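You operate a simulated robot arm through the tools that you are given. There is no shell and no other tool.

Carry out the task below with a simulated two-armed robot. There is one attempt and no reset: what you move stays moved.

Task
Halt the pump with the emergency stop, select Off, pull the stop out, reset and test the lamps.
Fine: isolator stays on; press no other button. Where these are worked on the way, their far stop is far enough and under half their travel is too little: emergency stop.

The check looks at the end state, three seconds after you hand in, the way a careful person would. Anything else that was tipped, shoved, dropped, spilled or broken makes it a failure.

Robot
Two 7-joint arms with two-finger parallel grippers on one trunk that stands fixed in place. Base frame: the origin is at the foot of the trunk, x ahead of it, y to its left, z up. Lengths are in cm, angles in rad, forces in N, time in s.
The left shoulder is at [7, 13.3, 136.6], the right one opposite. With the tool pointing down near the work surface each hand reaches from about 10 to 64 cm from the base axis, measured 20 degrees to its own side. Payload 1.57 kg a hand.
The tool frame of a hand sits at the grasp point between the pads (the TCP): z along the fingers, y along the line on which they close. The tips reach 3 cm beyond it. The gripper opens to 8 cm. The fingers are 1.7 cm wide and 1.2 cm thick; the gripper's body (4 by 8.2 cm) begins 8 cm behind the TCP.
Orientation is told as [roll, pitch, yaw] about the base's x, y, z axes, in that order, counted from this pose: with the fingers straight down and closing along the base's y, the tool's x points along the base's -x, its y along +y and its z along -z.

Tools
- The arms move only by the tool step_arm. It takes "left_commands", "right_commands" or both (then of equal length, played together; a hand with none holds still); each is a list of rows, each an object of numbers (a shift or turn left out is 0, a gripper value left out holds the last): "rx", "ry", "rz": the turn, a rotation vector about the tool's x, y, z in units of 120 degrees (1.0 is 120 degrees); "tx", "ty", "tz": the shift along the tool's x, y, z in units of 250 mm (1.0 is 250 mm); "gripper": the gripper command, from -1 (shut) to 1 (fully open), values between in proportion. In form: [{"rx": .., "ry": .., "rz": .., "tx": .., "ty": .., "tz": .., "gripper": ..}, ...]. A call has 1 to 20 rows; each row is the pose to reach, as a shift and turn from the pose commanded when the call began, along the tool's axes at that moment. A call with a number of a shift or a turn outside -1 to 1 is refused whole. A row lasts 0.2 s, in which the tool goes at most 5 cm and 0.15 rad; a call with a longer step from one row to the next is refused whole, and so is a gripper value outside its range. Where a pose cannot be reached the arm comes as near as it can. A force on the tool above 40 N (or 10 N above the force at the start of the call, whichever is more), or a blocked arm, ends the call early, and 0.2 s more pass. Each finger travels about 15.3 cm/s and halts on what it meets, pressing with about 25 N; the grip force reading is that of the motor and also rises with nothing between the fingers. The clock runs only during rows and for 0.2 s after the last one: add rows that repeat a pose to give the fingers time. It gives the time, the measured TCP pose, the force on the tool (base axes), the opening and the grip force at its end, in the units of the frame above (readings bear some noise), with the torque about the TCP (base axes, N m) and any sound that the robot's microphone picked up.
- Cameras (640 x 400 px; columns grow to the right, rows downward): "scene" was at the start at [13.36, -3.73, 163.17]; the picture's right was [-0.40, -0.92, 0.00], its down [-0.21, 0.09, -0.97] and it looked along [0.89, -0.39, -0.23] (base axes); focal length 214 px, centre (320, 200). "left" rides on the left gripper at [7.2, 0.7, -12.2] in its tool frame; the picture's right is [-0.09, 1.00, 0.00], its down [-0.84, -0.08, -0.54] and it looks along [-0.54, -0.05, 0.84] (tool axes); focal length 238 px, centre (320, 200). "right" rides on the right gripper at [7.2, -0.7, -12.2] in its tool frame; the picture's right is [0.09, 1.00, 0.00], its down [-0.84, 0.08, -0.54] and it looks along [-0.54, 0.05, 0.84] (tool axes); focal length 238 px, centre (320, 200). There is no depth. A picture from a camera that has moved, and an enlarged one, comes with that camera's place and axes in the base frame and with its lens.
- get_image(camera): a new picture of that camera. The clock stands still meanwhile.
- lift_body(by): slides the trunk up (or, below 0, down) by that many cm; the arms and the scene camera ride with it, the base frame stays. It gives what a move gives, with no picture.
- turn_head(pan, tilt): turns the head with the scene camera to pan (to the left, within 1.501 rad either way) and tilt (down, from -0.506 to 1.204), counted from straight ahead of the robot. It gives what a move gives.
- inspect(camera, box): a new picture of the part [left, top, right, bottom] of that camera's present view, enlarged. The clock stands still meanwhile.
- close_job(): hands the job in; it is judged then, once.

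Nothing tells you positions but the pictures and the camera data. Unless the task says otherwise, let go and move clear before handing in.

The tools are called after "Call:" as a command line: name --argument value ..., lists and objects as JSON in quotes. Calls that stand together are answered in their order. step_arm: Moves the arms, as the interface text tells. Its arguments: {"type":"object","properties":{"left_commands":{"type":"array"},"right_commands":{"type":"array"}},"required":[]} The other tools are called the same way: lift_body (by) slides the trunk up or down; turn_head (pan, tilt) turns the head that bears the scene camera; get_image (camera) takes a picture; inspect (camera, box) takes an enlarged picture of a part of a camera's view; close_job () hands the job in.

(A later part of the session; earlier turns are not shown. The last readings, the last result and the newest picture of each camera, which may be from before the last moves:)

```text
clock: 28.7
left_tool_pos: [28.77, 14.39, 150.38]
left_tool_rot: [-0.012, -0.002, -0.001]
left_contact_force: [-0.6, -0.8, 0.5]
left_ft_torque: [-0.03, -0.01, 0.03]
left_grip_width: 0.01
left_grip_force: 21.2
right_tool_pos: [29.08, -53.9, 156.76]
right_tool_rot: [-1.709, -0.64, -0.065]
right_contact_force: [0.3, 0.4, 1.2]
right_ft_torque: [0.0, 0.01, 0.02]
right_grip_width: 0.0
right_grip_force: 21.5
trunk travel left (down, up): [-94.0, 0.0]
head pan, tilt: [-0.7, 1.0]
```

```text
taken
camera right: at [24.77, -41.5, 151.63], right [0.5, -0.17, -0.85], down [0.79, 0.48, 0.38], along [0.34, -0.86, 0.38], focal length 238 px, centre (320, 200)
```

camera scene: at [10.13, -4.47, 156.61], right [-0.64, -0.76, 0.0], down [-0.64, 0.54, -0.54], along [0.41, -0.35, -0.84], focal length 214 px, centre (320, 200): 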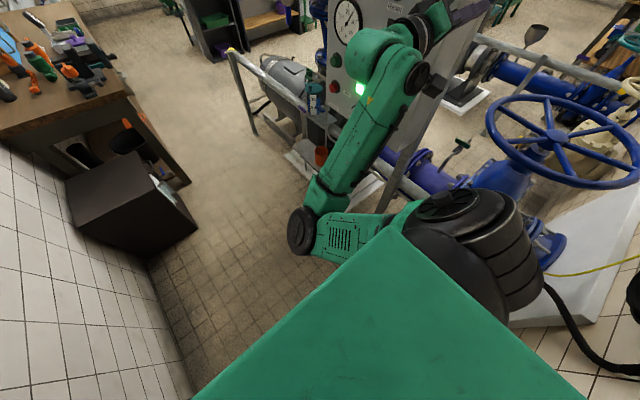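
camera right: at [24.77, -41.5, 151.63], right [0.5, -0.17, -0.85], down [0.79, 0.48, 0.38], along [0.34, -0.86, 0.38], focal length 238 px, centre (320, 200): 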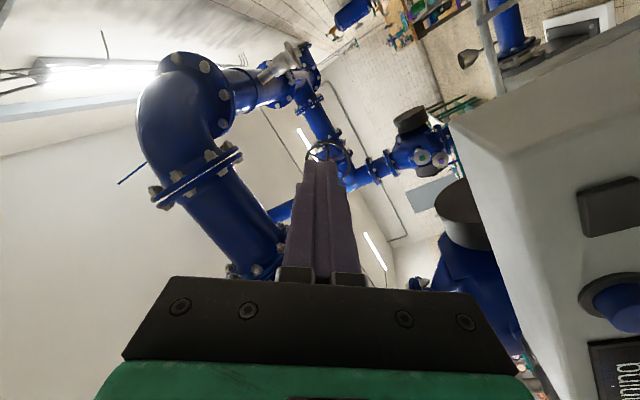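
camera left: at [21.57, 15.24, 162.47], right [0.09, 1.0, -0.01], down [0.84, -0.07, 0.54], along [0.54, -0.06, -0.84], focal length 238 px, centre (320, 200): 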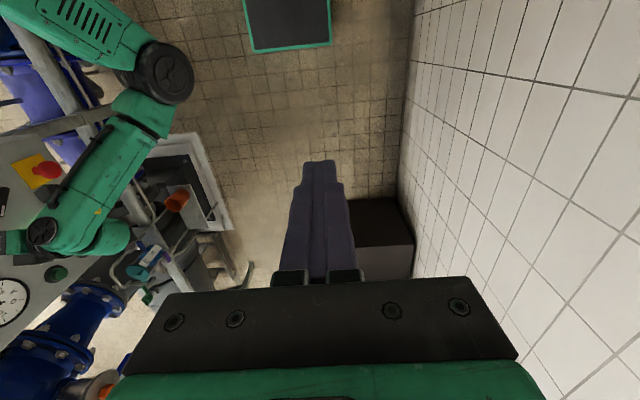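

The hand is clear above the panel's top. Now I'll bring it out in front and straighten it to point along -y.

Call:
step_arm --right_commands '[{"rx": -0.02, "ry": -0.006, "tx": -0.02, "ty": 0.01, "tz": -0.06}, {"rx": -0.04, "ry": -0.012, "tx": -0.05, "ty": 0.025, "tz": -0.12}, {"rx": -0.06, "ry": -0.018, "tx": -0.09, "ty": 0.043, "tz": -0.18}, {"rx": -0.084, "ry": -0.025, "rz": 0.004, "tx": -0.13, "ty": 0.063, "tz": -0.24}, {"rx": -0.084, "ry": -0.025, "rz": 0.004, "tx": -0.17, "ty": 0.082, "tz": -0.3}, {"rx": -0.084, "ry": -0.025, "rz": 0.004, "tx": -0.2, "ty": 0.096, "tz": -0.36}, {"rx": -0.084, "ry": -0.025, "rz": 0.004, "tx": -0.23, "ty": 0.111, "tz": -0.42}, {"rx": -0.084, "ry": -0.025, "rz": 0.004, "tx": -0.264, "ty": 0.127, "tz": -0.48}, {"rx": -0.084, "ry": -0.025, "rz": 0.004, "tx": -0.264, "ty": 0.127, "tz": -0.48}]'

Call:
get_image --camera "scene"

```text
clock: 30.7
left_tool_pos: [28.92, 14.38, 150.41]
left_tool_rot: [-0.009, -0.002, -0.003]
left_contact_force: [-0.6, -0.3, -0.6]
left_ft_torque: [-0.01, -0.01, 0.0]
left_grip_width: 0.0
left_grip_force: 21.0
right_tool_pos: [38.11, -43.11, 156.96]
right_tool_rot: [-1.572, -0.645, 0.002]
right_contact_force: [-0.4, 0.7, 0.0]
right_ft_torque: [-0.01, 0.02, 0.0]
right_grip_width: 0.0
right_grip_force: 21.7
trunk travel left (down, up): [-94.0, 0.0]
head pan, tilt: [-0.7, 1.0]
```

```text
taken
camera scene: at [10.14, -4.47, 156.61], right [-0.64, -0.76, 0.0], down [-0.64, 0.54, -0.54], along [0.41, -0.35, -0.84], focal length 214 px, centre (320, 200)
```

scene: 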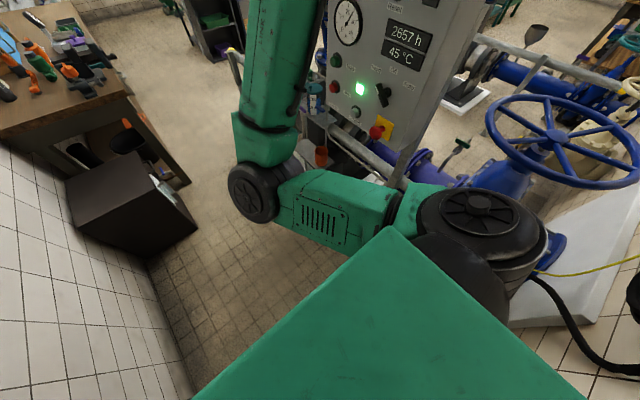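

The hand is exactly at (38.1, -43.1, 157) in a good posture. Now I'll lower the trunk, bringing the hand down in front of the panel to e-stop height, in two stages.

Call:
lift_body --by -25

Call:
turn_head --pan -0.95 --tilt 0.4

Call:
get_image --camera "scene"

Call:
get_image --camera "right"

```text
clock: 33.2
left_tool_pos: [28.74, 14.34, 125.27]
left_tool_rot: [-0.009, -0.002, -0.001]
left_contact_force: [-0.3, -0.4, -0.5]
left_ft_torque: [-0.02, -0.01, -0.01]
left_grip_width: 0.03
left_grip_force: 21.0
right_tool_pos: [38.02, -43.06, 132.02]
right_tool_rot: [-1.573, -0.643, 0.001]
right_contact_force: [0.7, 0.7, -0.5]
right_ft_torque: [-0.02, 0.0, 0.0]
right_grip_width: 0.0
right_grip_force: 21.4
trunk travel left (down, up): [-69.0, 25.0]
head pan, tilt: [-0.7, 1.0]
```

```text
clock: 34.2
left_tool_pos: [28.8, 14.36, 125.29]
left_tool_rot: [-0.01, -0.002, -0.001]
left_contact_force: [0.2, 0.6, -0.2]
left_ft_torque: [-0.02, 0.01, 0.01]
left_grip_width: 0.0
left_grip_force: 21.3
right_tool_pos: [38.05, -43.27, 132.0]
right_tool_rot: [-1.573, -0.644, 0.003]
right_contact_force: [0.2, -0.4, 0.1]
right_ft_torque: [0.03, -0.01, 0.0]
right_grip_width: 0.03
right_grip_force: 21.1
trunk travel left (down, up): [-69.0, 25.0]
head pan, tilt: [-0.949, 0.4]
```

```text
taken
camera scene: at [10.21, -7.5, 136.62], right [-0.81, -0.58, 0.0], down [-0.23, 0.32, -0.92], along [0.54, -0.75, -0.39], focal length 214 px, centre (320, 200)
```

scene: 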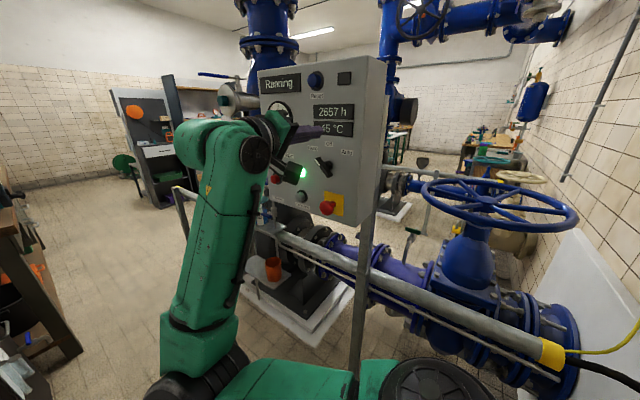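

```text
taken
camera right: at [31.9, -30.97, 128.07], right [0.52, 0.0, -0.85], down [0.72, 0.54, 0.44], along [0.46, -0.84, 0.29], focal length 238 px, centre (320, 200)
```

right: 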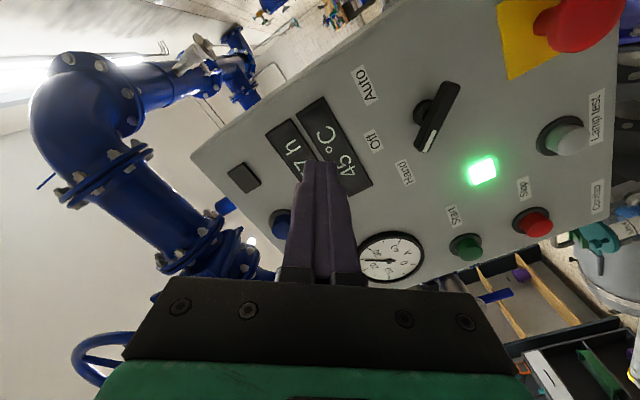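

Everything is clear. I'll lower the remaining 20.5 cm to e-stop height.

Call:
lift_body --by -20.5

Call:
get_image --camera "scene"

Call:
get_image --camera "right"

```text
clock: 36.5
left_tool_pos: [28.91, 14.36, 104.92]
left_tool_rot: [-0.009, -0.001, -0.001]
left_contact_force: [0.2, 0.1, -0.5]
left_ft_torque: [0.02, 0.02, -0.03]
left_grip_width: 0.0
left_grip_force: 21.6
right_tool_pos: [38.02, -43.19, 111.45]
right_tool_rot: [-1.572, -0.643, 0.002]
right_contact_force: [1.2, 0.6, 0.8]
right_ft_torque: [-0.01, 0.0, -0.02]
right_grip_width: 0.0
right_grip_force: 21.3
trunk travel left (down, up): [-48.5, 45.5]
head pan, tilt: [-0.949, 0.4]
```

```text
taken
camera scene: at [10.19, -7.51, 116.14], right [-0.81, -0.58, 0.0], down [-0.23, 0.32, -0.92], along [0.54, -0.75, -0.39], focal length 214 px, centre (320, 200)
```

scene: 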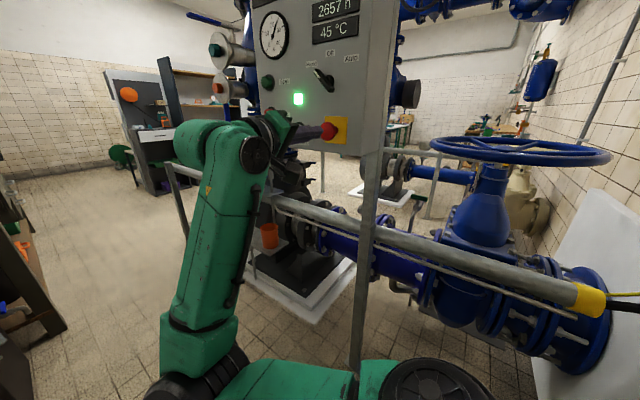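

```text
taken
camera right: at [31.89, -30.97, 107.57], right [0.52, 0.0, -0.85], down [0.71, 0.54, 0.44], along [0.46, -0.84, 0.29], focal length 238 px, centre (320, 200)
```

right: 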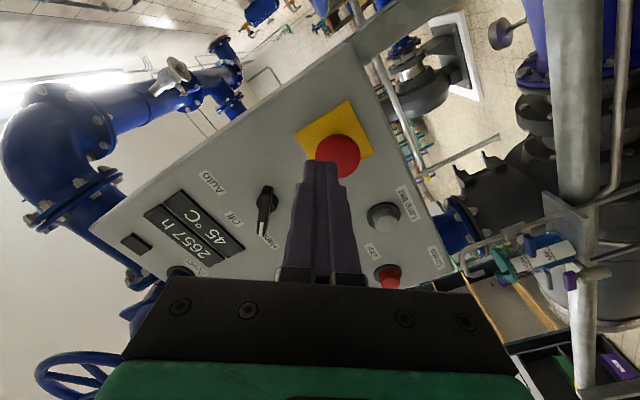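

From this view the e-stop is confirmed at about (40.0, y, 111.1). I'll line up in front of it.

Call:
step_arm --right_commands '[{"tx": -0.028, "ty": 0.03, "tz": 0.05}, {"tx": -0.056, "ty": 0.059, "tz": 0.112}, {"tx": -0.056, "ty": 0.059, "tz": 0.112}, {"tx": -0.056, "ty": 0.059, "tz": 0.112}]'

Call:
get_image --camera "right"

Call:
inspect --camera "scene" --box '[240, 60, 400, 180]'

```text
clock: 37.5
left_tool_pos: [28.75, 14.36, 104.87]
left_tool_rot: [-0.01, -0.002, -0.003]
left_contact_force: [-0.2, 0.0, 0.1]
left_ft_torque: [0.0, -0.02, -0.01]
left_grip_width: 0.01
left_grip_force: 21.5
right_tool_pos: [40.07, -45.9, 111.02]
right_tool_rot: [-1.572, -0.644, 0.001]
right_contact_force: [0.7, -0.1, -0.8]
right_ft_torque: [0.0, 0.03, -0.02]
right_grip_width: 0.0
right_grip_force: 21.6
trunk travel left (down, up): [-48.5, 45.5]
head pan, tilt: [-0.949, 0.4]
```

```text
taken
camera right: at [33.94, -33.73, 107.19], right [0.52, 0.0, -0.85], down [0.72, 0.54, 0.44], along [0.46, -0.84, 0.29], focal length 238 px, centre (320, 200)
```

right: 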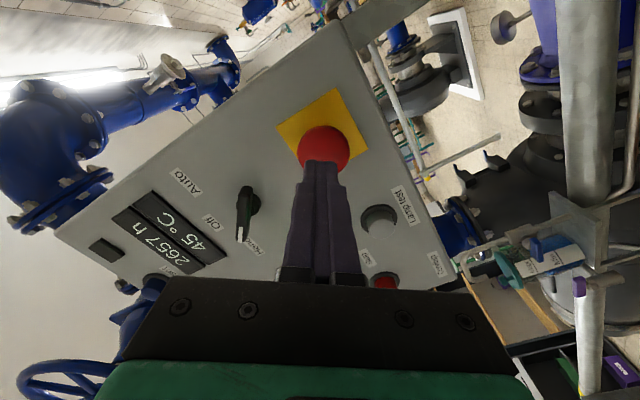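

```text
3.33 times, centred on (320, 120) of scene
camera zoom: at [10.2, -7.53, 116.13], right [-0.81, -0.58, 0.0], down [-0.23, 0.32, -0.92], along [0.54, -0.75, -0.39], focal length 715 px, centre (320, 467)
```

zoom: 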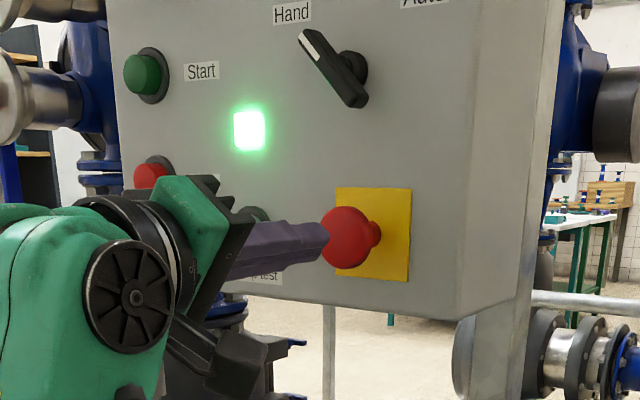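

The fingers are aimed at the mushroom head. Now I'll press it in steadily until it meets its stop.

Call:
step_arm --right_commands '[{"tz": 0.02}, {"tz": 0.04}, {"tz": 0.06}, {"tz": 0.08}, {"tz": 0.1}, {"tz": 0.12}, {"tz": 0.14}, {"tz": 0.16}, {"tz": 0.18}, {"tz": 0.2}]'

Call:
inspect --camera "scene" --box '[240, 60, 400, 180]'

```text
clock: 39.8
left_tool_pos: [28.69, 14.89, 104.82]
left_tool_rot: [-0.016, -0.004, 0.001]
left_contact_force: [0.4, -0.7, 0.0]
left_ft_torque: [0.01, 0.05, -0.01]
left_grip_width: 0.0
left_grip_force: 21.6
right_tool_pos: [40.09, -50.17, 111.16]
right_tool_rot: [-1.566, -0.642, 0.003]
right_contact_force: [-6.4, 23.0, -9.9]
right_ft_torque: [0.33, -0.02, -0.09]
right_grip_width: 0.0
right_grip_force: 21.6
trunk travel left (down, up): [-48.5, 45.5]
head pan, tilt: [-0.949, 0.4]
stopped in row 10 (right hand): the force on the tool passed its limit at 41 N (the readings are from after the stop); the commanded pose is now the measured one
```

```text
3.33 times, centred on (320, 120) of scene
camera zoom: at [10.09, -6.95, 116.19], right [-0.81, -0.58, 0.0], down [-0.23, 0.31, -0.92], along [0.54, -0.75, -0.38], focal length 715 px, centre (320, 467)
```

zoom: 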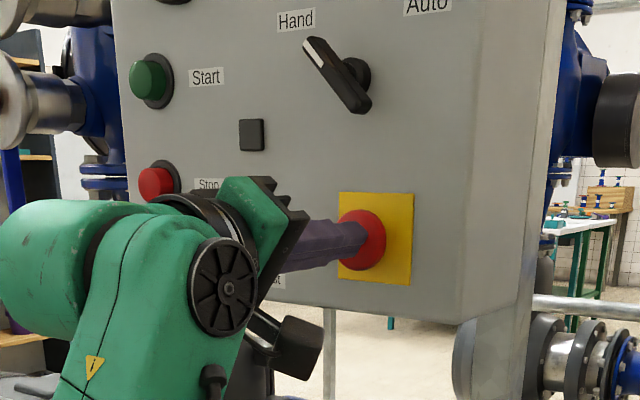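

The green lamp went out: the pump has stopped and the head is pressed in. I'll back off and check that it stays latched.

Call:
step_arm --right_commands '[{"tz": -0.04}, {"tz": -0.1}, {"tz": -0.18}, {"tz": -0.25}, {"tz": -0.25}]'

Call:
turn_head --pan -0.95 --tilt 0.1

Call:
inspect --camera "scene" --box '[220, 0, 440, 260]'

Call:
get_image --camera "right"

```text
clock: 41.0
left_tool_pos: [28.77, 14.36, 104.92]
left_tool_rot: [-0.01, -0.003, -0.002]
left_contact_force: [1.2, 0.4, -0.1]
left_ft_torque: [0.01, 0.02, 0.05]
left_grip_width: 0.01
left_grip_force: 21.9
right_tool_pos: [39.97, -44.57, 110.91]
right_tool_rot: [-1.564, -0.642, -0.002]
right_contact_force: [-1.0, 0.1, 0.7]
right_ft_torque: [0.01, 0.02, -0.01]
right_grip_width: 0.0
right_grip_force: 21.5
trunk travel left (down, up): [-48.5, 45.5]
head pan, tilt: [-0.949, 0.4]
```

```text
clock: 41.8
left_tool_pos: [28.73, 14.39, 104.83]
left_tool_rot: [-0.011, -0.002, 0.0]
left_contact_force: [0.7, 1.7, -0.5]
left_ft_torque: [0.02, 0.01, -0.04]
left_grip_width: 0.0
left_grip_force: 21.8
right_tool_pos: [40.03, -44.7, 110.78]
right_tool_rot: [-1.563, -0.643, -0.005]
right_contact_force: [-0.2, -0.3, -0.2]
right_ft_torque: [0.04, 0.04, 0.02]
right_grip_width: 0.03
right_grip_force: 21.3
trunk travel left (down, up): [-48.5, 45.5]
head pan, tilt: [-0.949, 0.099]
```

```text
1.54 times, centred on (330, 130) of scene
camera zoom: at [10.16, -7.46, 118.92], right [-0.81, -0.58, 0.0], down [-0.06, 0.08, -0.99], along [0.58, -0.81, -0.1], focal length 330 px, centre (305, 308)
```

zoom: 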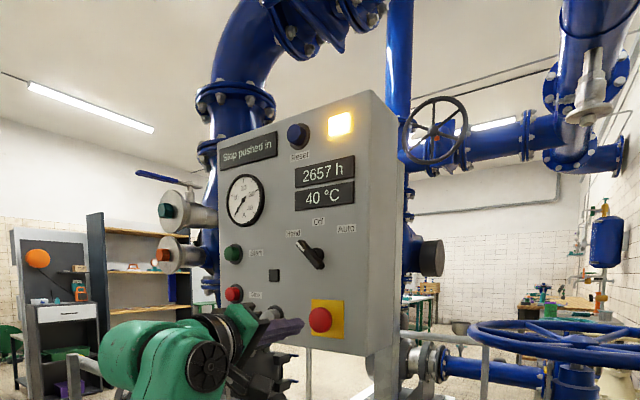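

```text
taken
camera right: at [33.81, -32.41, 107.13], right [0.52, 0.0, -0.85], down [0.72, 0.54, 0.44], along [0.46, -0.84, 0.28], focal length 238 px, centre (320, 200)
```

right: 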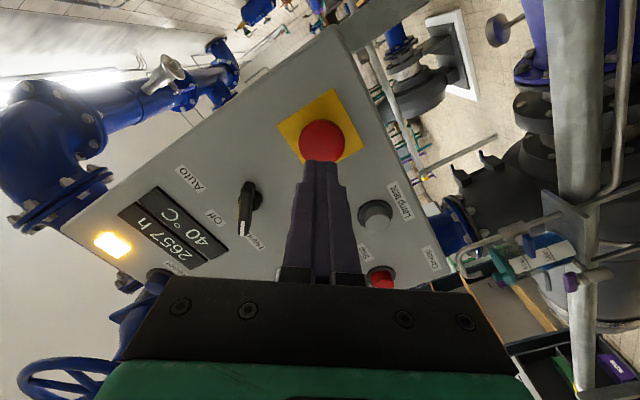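

The display reads "Stop pushed in" and an amber lamp is lit. Next is the selector: I'll raise the trunk to its height and, in free space, test whether the wrist can roll far enough for the turn.

Call:
lift_body --by 11.6

Call:
step_arm --right_commands '[{"rz": 0.06, "gripper": -0.2}, {"rz": 0.12}, {"rz": 0.18}, {"rz": 0.24}, {"rz": 0.3}, {"rz": 0.36}, {"rz": 0.42}, {"rz": 0.44}, {"rz": 0.44}]'

Call:
get_image --camera "scene"

Call:
get_image --camera "right"

```text
clock: 43.3
left_tool_pos: [28.74, 14.46, 116.54]
left_tool_rot: [-0.009, -0.002, -0.001]
left_contact_force: [0.4, 0.1, 0.0]
left_ft_torque: [-0.03, -0.04, 0.0]
left_grip_width: 0.01
left_grip_force: 22.2
right_tool_pos: [40.06, -44.58, 122.57]
right_tool_rot: [-1.564, -0.642, -0.003]
right_contact_force: [0.2, 0.4, 0.3]
right_ft_torque: [0.0, 0.01, 0.0]
right_grip_width: 0.01
right_grip_force: 21.1
trunk travel left (down, up): [-60.1, 33.9]
head pan, tilt: [-0.949, 0.099]
```

```text
clock: 45.3
left_tool_pos: [28.85, 14.31, 116.62]
left_tool_rot: [-0.01, -0.002, -0.001]
left_contact_force: [-0.9, -0.1, 0.3]
left_ft_torque: [-0.04, -0.02, 0.0]
left_grip_width: 0.0
left_grip_force: 21.2
right_tool_pos: [39.99, -44.67, 122.5]
right_tool_rot: [-1.541, -1.396, -0.028]
right_contact_force: [-0.2, 0.2, 1.1]
right_ft_torque: [0.03, 0.0, -0.02]
right_grip_width: 3.23
right_grip_force: 0.1
right hand out of reach, approached as far as the arm can: row 7, 8, 9
trunk travel left (down, up): [-60.1, 33.9]
head pan, tilt: [-0.949, 0.099]
```

```text
taken
camera scene: at [10.17, -7.47, 130.53], right [-0.81, -0.58, 0.0], down [-0.06, 0.08, -0.99], along [0.58, -0.81, -0.1], focal length 214 px, centre (320, 200)
```

scene: 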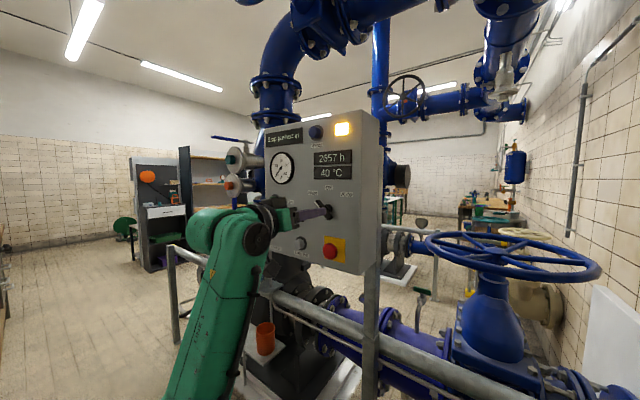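

```text
taken
camera right: at [38.09, -32.41, 115.53], right [0.96, 0.0, -0.26], down [0.22, 0.54, 0.81], along [0.14, -0.84, 0.52], focal length 238 px, centre (320, 200)
```

right: 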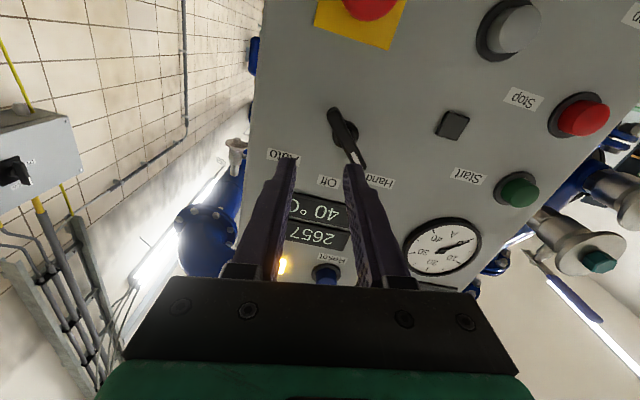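

The wrist reaches pitch -1.40, close to upright, which should carry the lever past most of the turn. I'll roll back so the finger gap straddles the 45° lever, open the fingers, and measure it closely.

Call:
step_arm --right_commands '[{"rz": -0.06, "gripper": 0.1}, {"rz": -0.12}, {"rz": -0.18}, {"rz": -0.24}, {"rz": -0.292}, {"rz": -0.292}]'

Call:
inspect --camera "right" --box '[220, 60, 420, 260]'

Call:
inspect --camera "scene" --box '[270, 140, 370, 270]'

```text
clock: 46.7
left_tool_pos: [28.88, 14.48, 116.46]
left_tool_rot: [-0.011, -0.002, -0.003]
left_contact_force: [-0.3, 0.0, -0.6]
left_ft_torque: [-0.02, 0.03, 0.02]
left_grip_width: 0.0
left_grip_force: 21.2
right_tool_pos: [40.03, -44.75, 122.59]
right_tool_rot: [-1.565, -0.784, -0.006]
right_contact_force: [-1.0, 0.4, 0.8]
right_ft_torque: [0.01, 0.02, -0.03]
right_grip_width: 4.39
right_grip_force: 0.1
trunk travel left (down, up): [-60.1, 33.9]
head pan, tilt: [-0.949, 0.099]
```

```text
2.00 times, centred on (320, 160) of right
camera zoom: at [34.4, -32.44, 117.87], right [0.64, 0.0, -0.77], down [0.65, 0.54, 0.54], along [0.42, -0.84, 0.34], focal length 477 px, centre (320, 280)
```

zoom: 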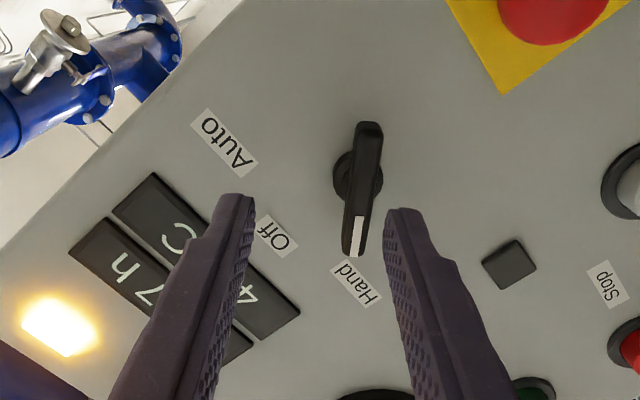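

```text
3.08 times, centred on (320, 205) of scene
camera zoom: at [10.17, -7.47, 130.53], right [-0.81, -0.58, 0.0], down [-0.06, 0.08, -0.99], along [0.58, -0.81, -0.1], focal length 660 px, centre (320, 185)
```

zoom: 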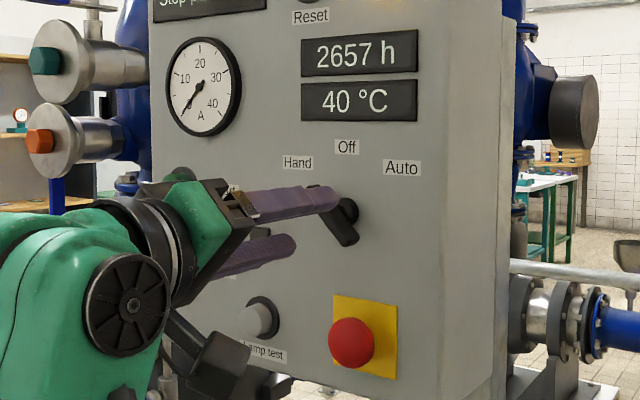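

The lever's axis is about (42.0, 122.0). I'll shift sideways so the gap is centred over the lever and check before going in.

Call:
step_arm --right_commands '[{"tx": -0.02, "ty": 0.036, "tz": 0.02}, {"tx": -0.039, "ty": 0.072, "tz": 0.06}, {"tx": -0.039, "ty": 0.072, "tz": 0.1}, {"tx": -0.039, "ty": 0.072, "tz": 0.1}]'

Call:
inspect --camera "right" --box '[220, 60, 420, 260]'

```text
clock: 47.7
left_tool_pos: [28.79, 14.42, 116.48]
left_tool_rot: [-0.011, -0.002, -0.001]
left_contact_force: [-0.3, 0.1, -0.2]
left_ft_torque: [0.0, -0.03, 0.01]
left_grip_width: 0.0
left_grip_force: 20.9
right_tool_pos: [41.99, -47.01, 122.07]
right_tool_rot: [-1.563, -0.783, -0.003]
right_contact_force: [1.0, 0.0, 0.1]
right_ft_torque: [0.01, -0.02, -0.02]
right_grip_width: 4.39
right_grip_force: 0.1
trunk travel left (down, up): [-60.1, 33.9]
head pan, tilt: [-0.949, 0.099]
```

```text
2.00 times, centred on (320, 160) of right
camera zoom: at [36.39, -34.92, 117.32], right [0.64, 0.0, -0.77], down [0.65, 0.54, 0.54], along [0.42, -0.84, 0.34], focal length 477 px, centre (320, 280)
```

zoom: 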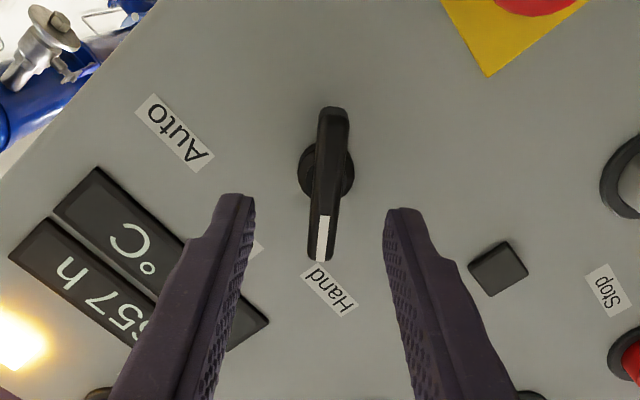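

Well centred. I'll go in over the lever and close gently around it.

Call:
step_arm --right_commands '[{"ty": 0.009, "tx": 0.006, "tz": 0.04}, {"ty": 0.009, "tx": 0.006, "tz": 0.08}, {"ty": 0.009, "tx": 0.006, "tz": 0.12}, {"ty": 0.009, "tx": 0.006, "tz": 0.16}, {"ty": 0.009, "tx": 0.006, "tz": 0.184}, {"ty": 0.009, "tx": 0.006, "tz": 0.184}]'

Call:
inspect --camera "right" --box '[220, 60, 420, 260]'

Call:
inspect --camera "scene" --box '[270, 140, 370, 270]'

```text
clock: 49.1
left_tool_pos: [28.79, 14.41, 116.52]
left_tool_rot: [-0.01, -0.001, -0.003]
left_contact_force: [-0.1, -0.3, 0.0]
left_ft_torque: [0.03, -0.01, 0.01]
left_grip_width: 0.02
left_grip_force: 21.7
right_tool_pos: [42.04, -51.69, 121.73]
right_tool_rot: [-1.564, -0.784, -0.006]
right_contact_force: [0.4, 0.0, -0.5]
right_ft_torque: [-0.01, 0.01, 0.01]
right_grip_width: 4.39
right_grip_force: 0.0
trunk travel left (down, up): [-60.1, 33.9]
head pan, tilt: [-0.949, 0.099]
```

```text
2.00 times, centred on (320, 160) of right
camera zoom: at [36.43, -39.55, 117.07], right [0.64, 0.0, -0.77], down [0.65, 0.54, 0.54], along [0.42, -0.84, 0.34], focal length 477 px, centre (320, 280)
```

zoom: 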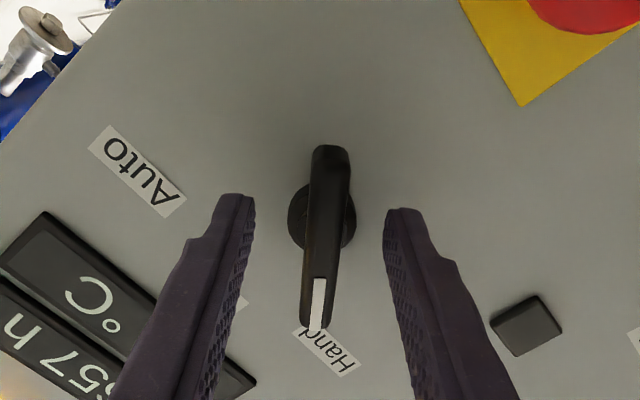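

```text
3.08 times, centred on (320, 205) of scene
camera zoom: at [10.17, -7.45, 130.53], right [-0.81, -0.58, 0.0], down [-0.06, 0.08, -1.0], along [0.58, -0.81, -0.1], focal length 660 px, centre (320, 185)
```

zoom: 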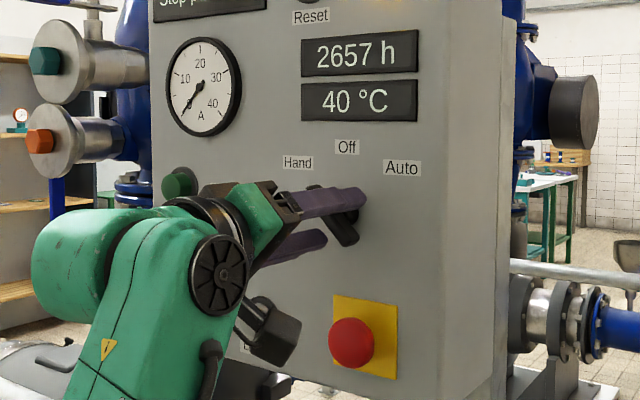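

The fingers straddle the lever at the right depth. Closing now.

Call:
step_arm --right_commands '[{"gripper": -0.3}, {"gripper": -1}, {"gripper": -1}, {"gripper": -1}]'

Call:
inspect --camera "right" --box '[220, 60, 420, 260]'

```text
clock: 50.1
left_tool_pos: [28.9, 14.31, 116.44]
left_tool_rot: [-0.011, -0.002, -0.001]
left_contact_force: [0.5, -1.0, -0.1]
left_ft_torque: [0.02, -0.04, -0.01]
left_grip_width: 0.02
left_grip_force: 21.1
right_tool_pos: [42.14, -51.79, 121.55]
right_tool_rot: [-1.564, -0.784, -0.005]
right_contact_force: [-1.0, 2.7, -7.6]
right_ft_torque: [-0.53, -0.32, 0.02]
right_grip_width: 1.19
right_grip_force: 29.1
trunk travel left (down, up): [-60.1, 33.9]
head pan, tilt: [-0.949, 0.099]
```

```text
2.00 times, centred on (320, 160) of right
camera zoom: at [36.51, -39.56, 117.0], right [0.64, 0.01, -0.77], down [0.65, 0.54, 0.54], along [0.42, -0.84, 0.34], focal length 477 px, centre (320, 280)
```

zoom: 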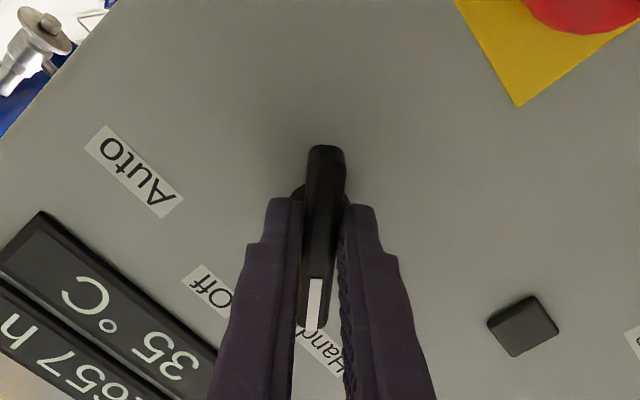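

The lever is held (1.2 cm wide). Now I'll turn it clockwise toward Off.

Call:
step_arm --right_commands '[{"rz": 0.05}, {"rz": 0.1}, {"rz": 0.15}, {"rz": 0.2}, {"rz": 0.25}, {"rz": 0.3}, {"rz": 0.3}]'

Call:
inspect --camera "right" --box '[220, 60, 420, 260]'

Call:
inspect --camera "scene" --box '[260, 100, 380, 270]'

```text
clock: 51.7
left_tool_pos: [29.03, 14.16, 116.5]
left_tool_rot: [-0.009, 0.003, -0.002]
left_contact_force: [0.4, 0.5, 0.0]
left_ft_torque: [0.0, 0.02, 0.0]
left_grip_width: 0.0
left_grip_force: 21.6
right_tool_pos: [42.36, -51.69, 121.52]
right_tool_rot: [-1.543, -1.355, -0.023]
right_contact_force: [3.1, 2.6, -14.4]
right_ft_torque: [-0.3, -0.04, -0.05]
right_grip_width: 1.18
right_grip_force: 29.3
right hand out of reach, approached as far as the arm can: row 6, 7
trunk travel left (down, up): [-60.1, 33.9]
head pan, tilt: [-0.949, 0.099]
```

```text
2.00 times, centred on (320, 160) of right
camera zoom: at [40.16, -39.56, 114.58], right [0.95, 0.0, -0.3], down [0.25, 0.54, 0.8], along [0.17, -0.84, 0.51], focal length 477 px, centre (320, 280)
```

zoom: 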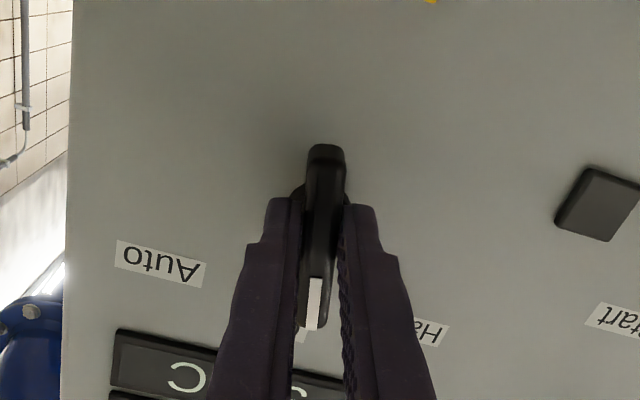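

```text
2.35 times, centred on (320, 185) of scene
camera zoom: at [10.49, -7.62, 130.48], right [-0.81, -0.58, 0.0], down [-0.06, 0.08, -0.99], along [0.58, -0.81, -0.1], focal length 505 px, centre (320, 235)
```

zoom: 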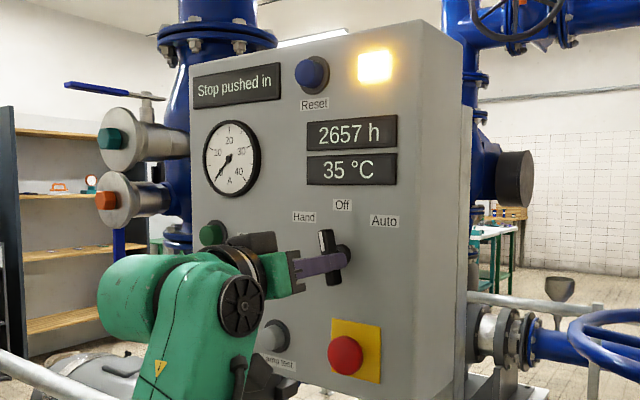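

The lever now points nearly to Off, about 12° short of upright at the wrist's limit. I'll release it, back off and see whether it settles in the detent.

Call:
step_arm --right_commands '[{"gripper": -0.4}, {"gripper": 0.1}, {"gripper": 0.1}, {"tz": -0.06}, {"tz": -0.12}, {"tz": -0.2}, {"tz": -0.26}, {"tz": -0.26}]'

Call:
inspect --camera "right" --box '[220, 60, 420, 260]'

Call:
inspect --camera "scene" --box '[280, 160, 380, 260]'

```text
clock: 53.5
left_tool_pos: [28.68, 14.22, 116.51]
left_tool_rot: [-0.011, -0.001, -0.001]
left_contact_force: [0.5, 0.1, -1.0]
left_ft_torque: [0.01, -0.01, 0.02]
left_grip_width: 0.0
left_grip_force: 21.3
right_tool_pos: [41.86, -45.31, 121.68]
right_tool_rot: [-1.537, -1.353, -0.026]
right_contact_force: [0.3, -0.1, 0.3]
right_ft_torque: [0.02, -0.02, 0.0]
right_grip_width: 4.41
right_grip_force: 0.1
right hand out of reach, approached as far as the arm can: row 5, 6
trunk travel left (down, up): [-60.1, 33.9]
head pan, tilt: [-0.949, 0.099]
```

```text
2.00 times, centred on (320, 160) of right
camera zoom: at [39.61, -33.16, 114.79], right [0.95, 0.01, -0.31], down [0.25, 0.54, 0.8], along [0.17, -0.84, 0.51], focal length 477 px, centre (320, 280)
```

zoom: 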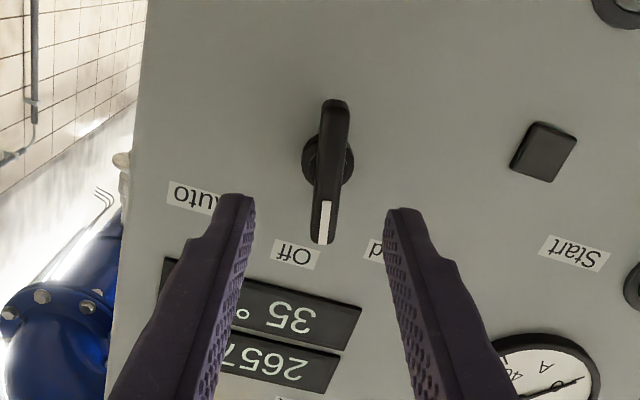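

```text
4.00 times, centred on (330, 210) of scene
camera zoom: at [10.17, -7.61, 130.52], right [-0.81, -0.58, 0.0], down [-0.06, 0.08, -0.99], along [0.58, -0.81, -0.1], focal length 858 px, centre (280, 160)
```

zoom: 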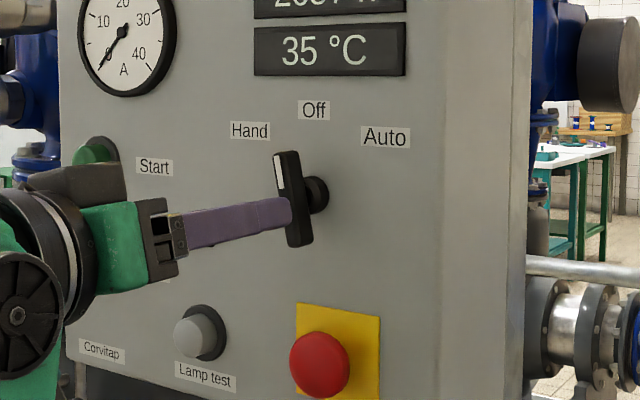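

The lever stays about 10° short of Off with no snap. I'll lower the trunk a little and raise the hand, which should free more wrist roll, and then finish the turn.

Call:
lift_body --by -13

Call:
step_arm --right_commands '[{"tx": -0.08, "ty": -0.018}, {"tx": -0.16, "ty": -0.036}, {"tx": -0.25, "ty": -0.055}, {"tx": -0.33, "ty": -0.073}, {"tx": -0.41, "ty": -0.091}, {"tx": -0.507, "ty": -0.113}, {"tx": -0.507, "ty": -0.113, "rz": 0.05}, {"tx": -0.507, "ty": -0.113, "rz": 0.1}, {"tx": -0.507, "ty": -0.113, "rz": 0.1}]'

Call:
inspect --camera "right" --box '[220, 60, 420, 260]'

```text
clock: 55.1
left_tool_pos: [28.78, 14.4, 103.44]
left_tool_rot: [-0.01, -0.002, -0.002]
left_contact_force: [-0.5, 0.5, 0.9]
left_ft_torque: [0.01, 0.0, 0.02]
left_grip_width: 0.0
left_grip_force: 21.2
right_tool_pos: [41.9, -45.34, 108.81]
right_tool_rot: [-1.543, -1.352, -0.019]
right_contact_force: [1.5, -0.3, 0.0]
right_ft_torque: [0.01, -0.02, 0.01]
right_grip_width: 4.4
right_grip_force: 0.1
trunk travel left (down, up): [-47.1, 46.9]
head pan, tilt: [-0.949, 0.099]
```

```text
clock: 57.1
left_tool_pos: [28.76, 14.23, 103.59]
left_tool_rot: [-0.01, -0.001, 0.0]
left_contact_force: [-1.0, -0.1, 0.0]
left_ft_torque: [-0.03, 0.01, 0.01]
left_grip_width: 0.01
left_grip_force: 20.9
right_tool_pos: [41.87, -45.19, 121.62]
right_tool_rot: [-1.544, -1.352, -0.018]
right_contact_force: [-0.4, -0.3, -0.6]
right_ft_torque: [-0.01, 0.01, 0.01]
right_grip_width: 4.44
right_grip_force: 0.0
right hand out of reach, approached as far as the arm can: row 7, 8, 9
trunk travel left (down, up): [-47.1, 46.9]
head pan, tilt: [-0.949, 0.099]
```

```text
2.00 times, centred on (320, 160) of right
camera zoom: at [39.6, -33.01, 114.78], right [0.95, 0.01, -0.31], down [0.25, 0.54, 0.8], along [0.17, -0.84, 0.51], focal length 477 px, centre (320, 280)
```

zoom: 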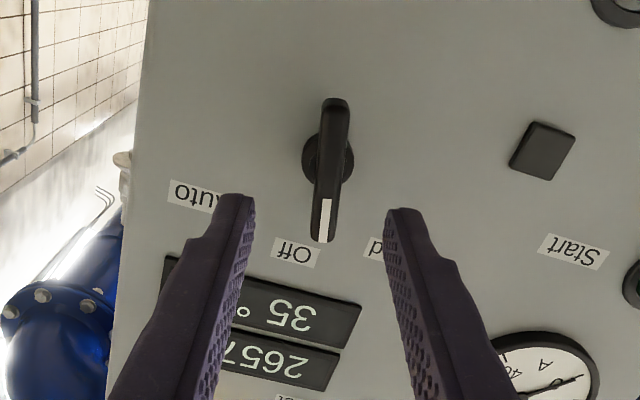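

The roll limit is firm, so I'll finish by nudging: with the fingers closed, I'll enter beside the lever's upper half on the Hand side and push it gently towards upright.

Call:
step_arm --right_commands '[{"tx": -0.04, "ty": 0.05, "gripper": -1}, {"tx": -0.08, "ty": 0.1}, {"tx": -0.113, "ty": 0.144}, {"tx": -0.113, "ty": 0.144}, {"tx": -0.113, "ty": 0.144, "tz": 0.06}, {"tx": -0.113, "ty": 0.144, "tz": 0.12}, {"tx": -0.113, "ty": 0.144, "tz": 0.18}, {"tx": -0.113, "ty": 0.144, "tz": 0.25}, {"tx": -0.113, "ty": 0.144, "tz": 0.25}]'

Call:
inspect --camera "right" --box '[220, 60, 420, 260]'

Call:
inspect --camera "scene" --box '[280, 90, 400, 210]'

```text
clock: 59.1
left_tool_pos: [28.81, 14.39, 103.5]
left_tool_rot: [-0.011, 0.0, -0.001]
left_contact_force: [0.8, -0.5, -1.0]
left_ft_torque: [-0.02, 0.0, 0.0]
left_grip_width: 0.0
left_grip_force: 21.1
right_tool_pos: [42.59, -45.28, 121.98]
right_tool_rot: [-1.545, -1.35, -0.02]
right_contact_force: [0.7, 0.8, -0.6]
right_ft_torque: [0.01, 0.01, -0.02]
right_grip_width: 0.0
right_grip_force: 21.7
right hand out of reach, approached as far as the arm can: row 1, 2, 3, 4, 5, 6, 7, 8, 9
trunk travel left (down, up): [-47.1, 46.9]
head pan, tilt: [-0.949, 0.099]
```

```text
2.00 times, centred on (320, 160) of right
camera zoom: at [40.36, -33.07, 115.17], right [0.95, 0.01, -0.31], down [0.25, 0.54, 0.8], along [0.17, -0.84, 0.51], focal length 477 px, centre (320, 280)
```

zoom: 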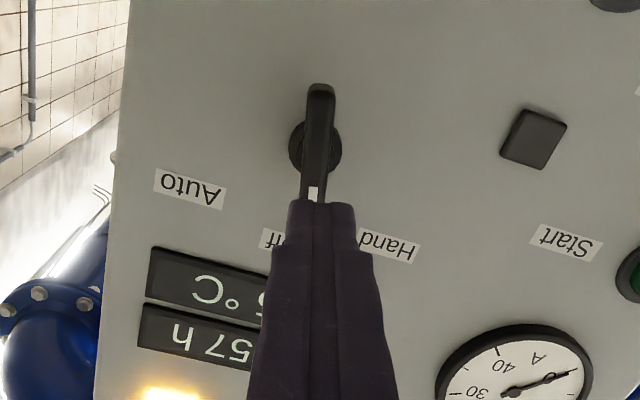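

```text
3.33 times, centred on (340, 150) of scene
camera zoom: at [10.16, -7.46, 117.53], right [-0.81, -0.58, 0.0], down [-0.06, 0.08, -0.99], along [0.58, -0.81, -0.1], focal length 715 px, centre (253, 367)
```

zoom: 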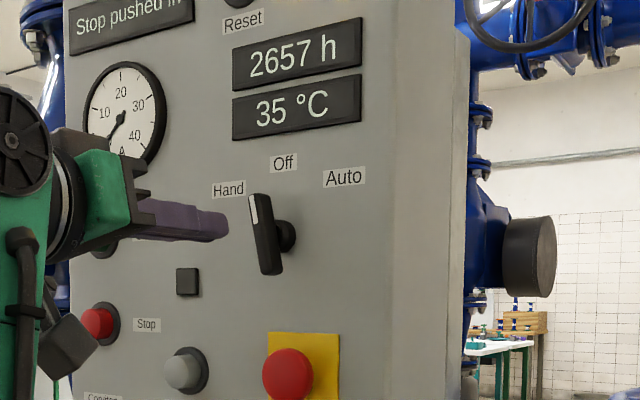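

At the roll limit every shift is refused, so I'll roll back a little for freedom and then place the closed fingers beside the lever's upper half.

Call:
step_arm --right_commands '[{"rz": -0.06}, {"rz": -0.12}, {"rz": -0.12, "tx": -0.05, "ty": 0.06}, {"rz": -0.12, "tx": -0.094, "ty": 0.127}, {"rz": -0.12, "tx": -0.094, "ty": 0.127}]'

Call:
inspect --camera "right" --box '[220, 60, 420, 260]'

```text
clock: 60.3
left_tool_pos: [28.81, 14.37, 103.43]
left_tool_rot: [-0.011, -0.003, -0.004]
left_contact_force: [0.7, 0.6, 0.2]
left_ft_torque: [0.03, -0.01, -0.02]
left_grip_width: 0.01
left_grip_force: 21.5
right_tool_pos: [46.64, -45.03, 123.75]
right_tool_rot: [-1.557, -1.101, -0.004]
right_contact_force: [0.3, 0.1, -0.3]
right_ft_torque: [0.01, 0.0, 0.01]
right_grip_width: 0.0
right_grip_force: 21.3
trunk travel left (down, up): [-47.1, 46.9]
head pan, tilt: [-0.949, 0.099]
```

```text
2.00 times, centred on (320, 160) of right
camera zoom: at [42.64, -32.99, 117.62], right [0.85, 0.01, -0.53], down [0.44, 0.54, 0.71], along [0.29, -0.84, 0.45], focal length 477 px, centre (320, 280)
```

zoom: 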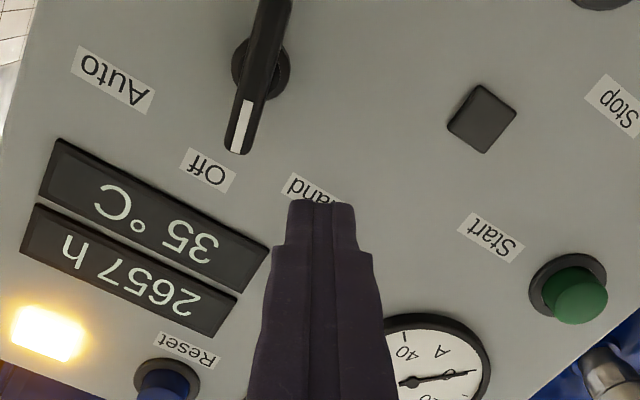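

The closed fingers are now placed to the Hand side of the lever's upper end. I'll go in to lever depth and approach it sideways.

Call:
step_arm --right_commands '[{"tz": 0.06}, {"tz": 0.12}, {"tz": 0.18}, {"tz": 0.24}, {"tz": 0.26}, {"tz": 0.26, "tx": 0.012, "ty": -0.024}, {"tz": 0.26, "tx": 0.024, "ty": -0.048}, {"tz": 0.26, "tx": 0.034, "ty": -0.066}, {"tz": 0.26, "tx": 0.034, "ty": -0.066}]'

Call:
inspect --camera "right" --box '[220, 60, 420, 260]'

Call:
inspect --camera "scene" --box '[280, 90, 400, 210]'

```text
clock: 62.3
left_tool_pos: [28.79, 14.42, 103.51]
left_tool_rot: [-0.009, -0.002, -0.003]
left_contact_force: [0.3, -1.5, 0.7]
left_ft_torque: [0.01, 0.0, 0.01]
left_grip_width: 0.0
left_grip_force: 21.5
right_tool_pos: [44.93, -51.7, 123.63]
right_tool_rot: [-1.558, -1.1, -0.005]
right_contact_force: [-0.8, 0.1, 0.0]
right_ft_torque: [0.0, 0.03, 0.0]
right_grip_width: 0.0
right_grip_force: 21.6
trunk travel left (down, up): [-47.1, 46.9]
head pan, tilt: [-0.949, 0.099]
```

```text
2.00 times, centred on (320, 160) of right
camera zoom: at [40.97, -39.46, 117.57], right [0.85, 0.01, -0.53], down [0.44, 0.54, 0.71], along [0.29, -0.84, 0.45], focal length 477 px, centre (320, 280)
```

zoom: 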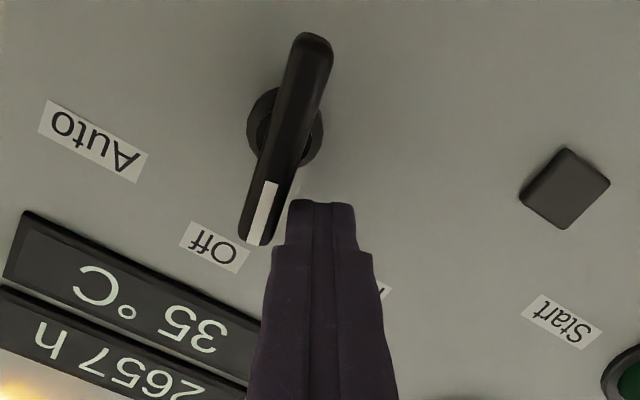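

```text
3.33 times, centred on (340, 150) of scene
camera zoom: at [10.17, -7.47, 117.53], right [-0.81, -0.58, 0.0], down [-0.06, 0.08, -0.99], along [0.58, -0.81, -0.1], focal length 715 px, centre (253, 367)
```

zoom: 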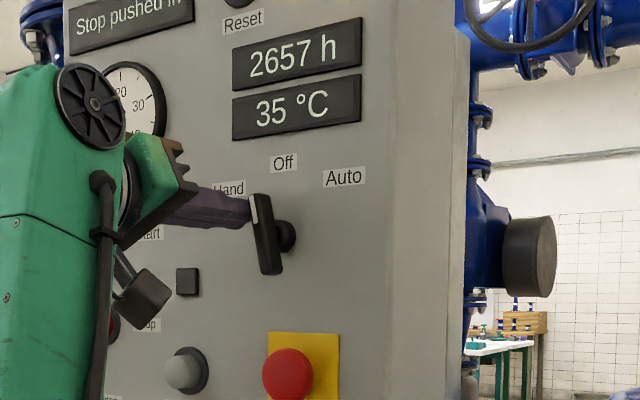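

A small gap remains. I'll nudge in small increments and watch the lever's angle.

Call:
step_arm --right_commands '[{"tx": 0.007, "ty": -0.014}, {"tx": 0.013, "ty": -0.026}, {"tx": 0.013, "ty": -0.026}]'

Call:
inspect --camera "right" --box '[220, 60, 420, 260]'

Call:
inspect --camera "scene" --box '[300, 110, 380, 200]'

```text
clock: 63.1
left_tool_pos: [28.74, 14.51, 103.54]
left_tool_rot: [-0.01, -0.002, 0.0]
left_contact_force: [0.3, 0.1, -0.5]
left_ft_torque: [0.01, 0.02, 0.01]
left_grip_width: 0.01
left_grip_force: 21.3
right_tool_pos: [44.31, -51.67, 123.77]
right_tool_rot: [-1.56, -1.099, -0.003]
right_contact_force: [4.8, -0.7, 4.1]
right_ft_torque: [-0.04, 0.02, 0.1]
right_grip_width: 0.0
right_grip_force: 21.4
trunk travel left (down, up): [-47.1, 46.9]
head pan, tilt: [-0.949, 0.099]
```

```text
2.00 times, centred on (320, 160) of right
camera zoom: at [40.35, -39.44, 117.61], right [0.85, 0.01, -0.53], down [0.44, 0.54, 0.71], along [0.3, -0.84, 0.45], focal length 477 px, centre (320, 280)
```

zoom: 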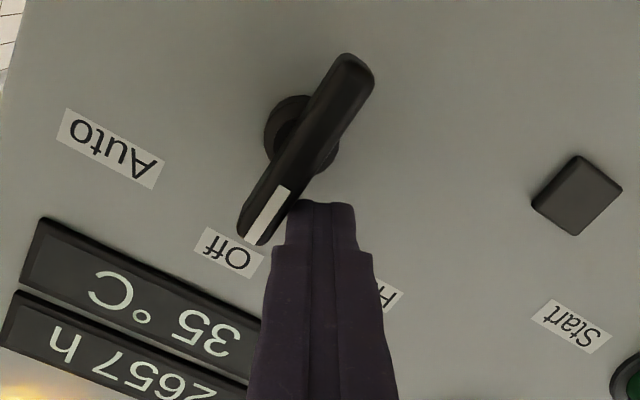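

```text
4.44 times, centred on (340, 155) of scene
camera zoom: at [10.25, -7.42, 117.53], right [-0.81, -0.58, 0.0], down [-0.06, 0.08, -0.99], along [0.58, -0.81, -0.1], focal length 953 px, centre (231, 400)
```

zoom: 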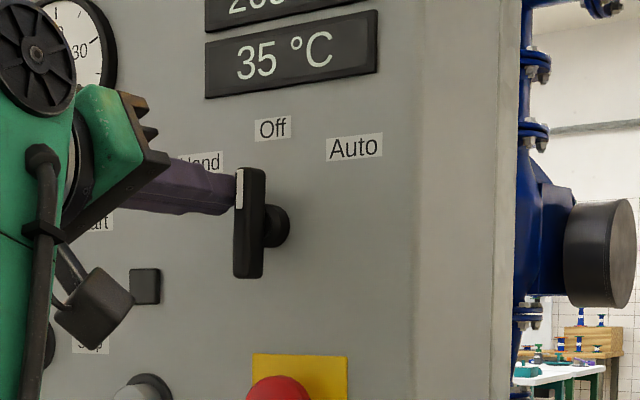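

The lever is now upright, in line with the panel's vertical and the "Off" label. I'll move away sideways, then retract and verify.

Call:
step_arm --right_commands '[{"tx": -0.015, "ty": 0.03}, {"tx": -0.03, "ty": 0.06}, {"tx": -0.03, "ty": 0.06, "tz": -0.06}, {"tx": -0.03, "ty": 0.06, "tz": -0.14}, {"tx": -0.03, "ty": 0.06, "tz": -0.22}, {"tx": -0.03, "ty": 0.06, "tz": -0.3}, {"tx": -0.03, "ty": 0.06, "tz": -0.3}]'

Call:
inspect --camera "scene" --box '[270, 60, 400, 240]'

Call:
get_image --camera "right"

```text
clock: 64.7
left_tool_pos: [28.83, 14.44, 103.46]
left_tool_rot: [-0.012, -0.001, -0.001]
left_contact_force: [0.5, -0.1, 0.9]
left_ft_torque: [-0.01, -0.01, 0.03]
left_grip_width: 0.0
left_grip_force: 21.3
right_tool_pos: [45.69, -44.0, 123.65]
right_tool_rot: [-1.557, -1.101, -0.007]
right_contact_force: [0.1, -0.2, -0.5]
right_ft_torque: [0.0, -0.02, 0.01]
right_grip_width: 0.0
right_grip_force: 21.2
trunk travel left (down, up): [-47.1, 46.9]
head pan, tilt: [-0.949, 0.099]
```

```text
2.22 times, centred on (335, 150) of scene
camera zoom: at [10.17, -7.51, 117.52], right [-0.81, -0.58, 0.0], down [-0.06, 0.08, -0.99], along [0.58, -0.81, -0.1], focal length 477 px, centre (287, 311)
```

zoom: 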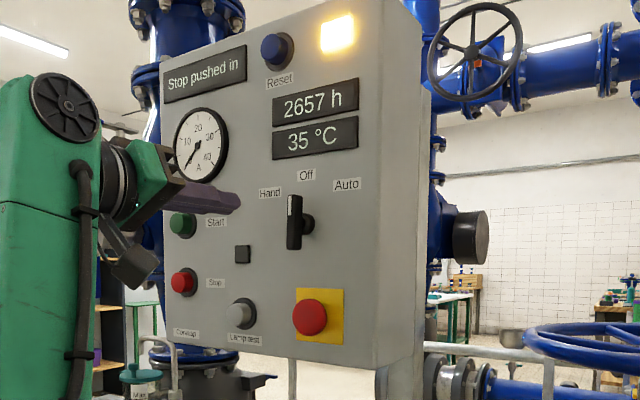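

```text
taken
camera right: at [41.81, -31.94, 117.53], right [0.85, 0.01, -0.53], down [0.44, 0.54, 0.71], along [0.29, -0.84, 0.45], focal length 238 px, centre (320, 200)
```

right: 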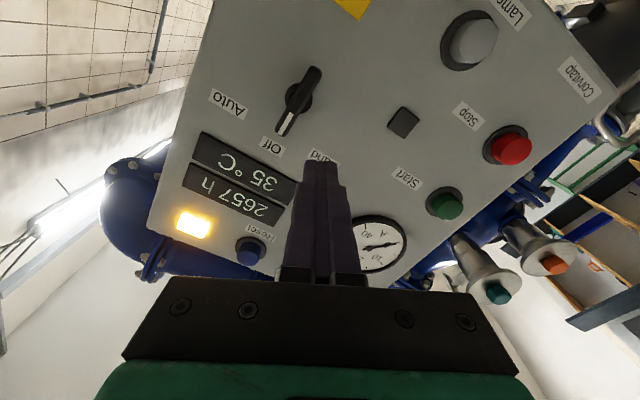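

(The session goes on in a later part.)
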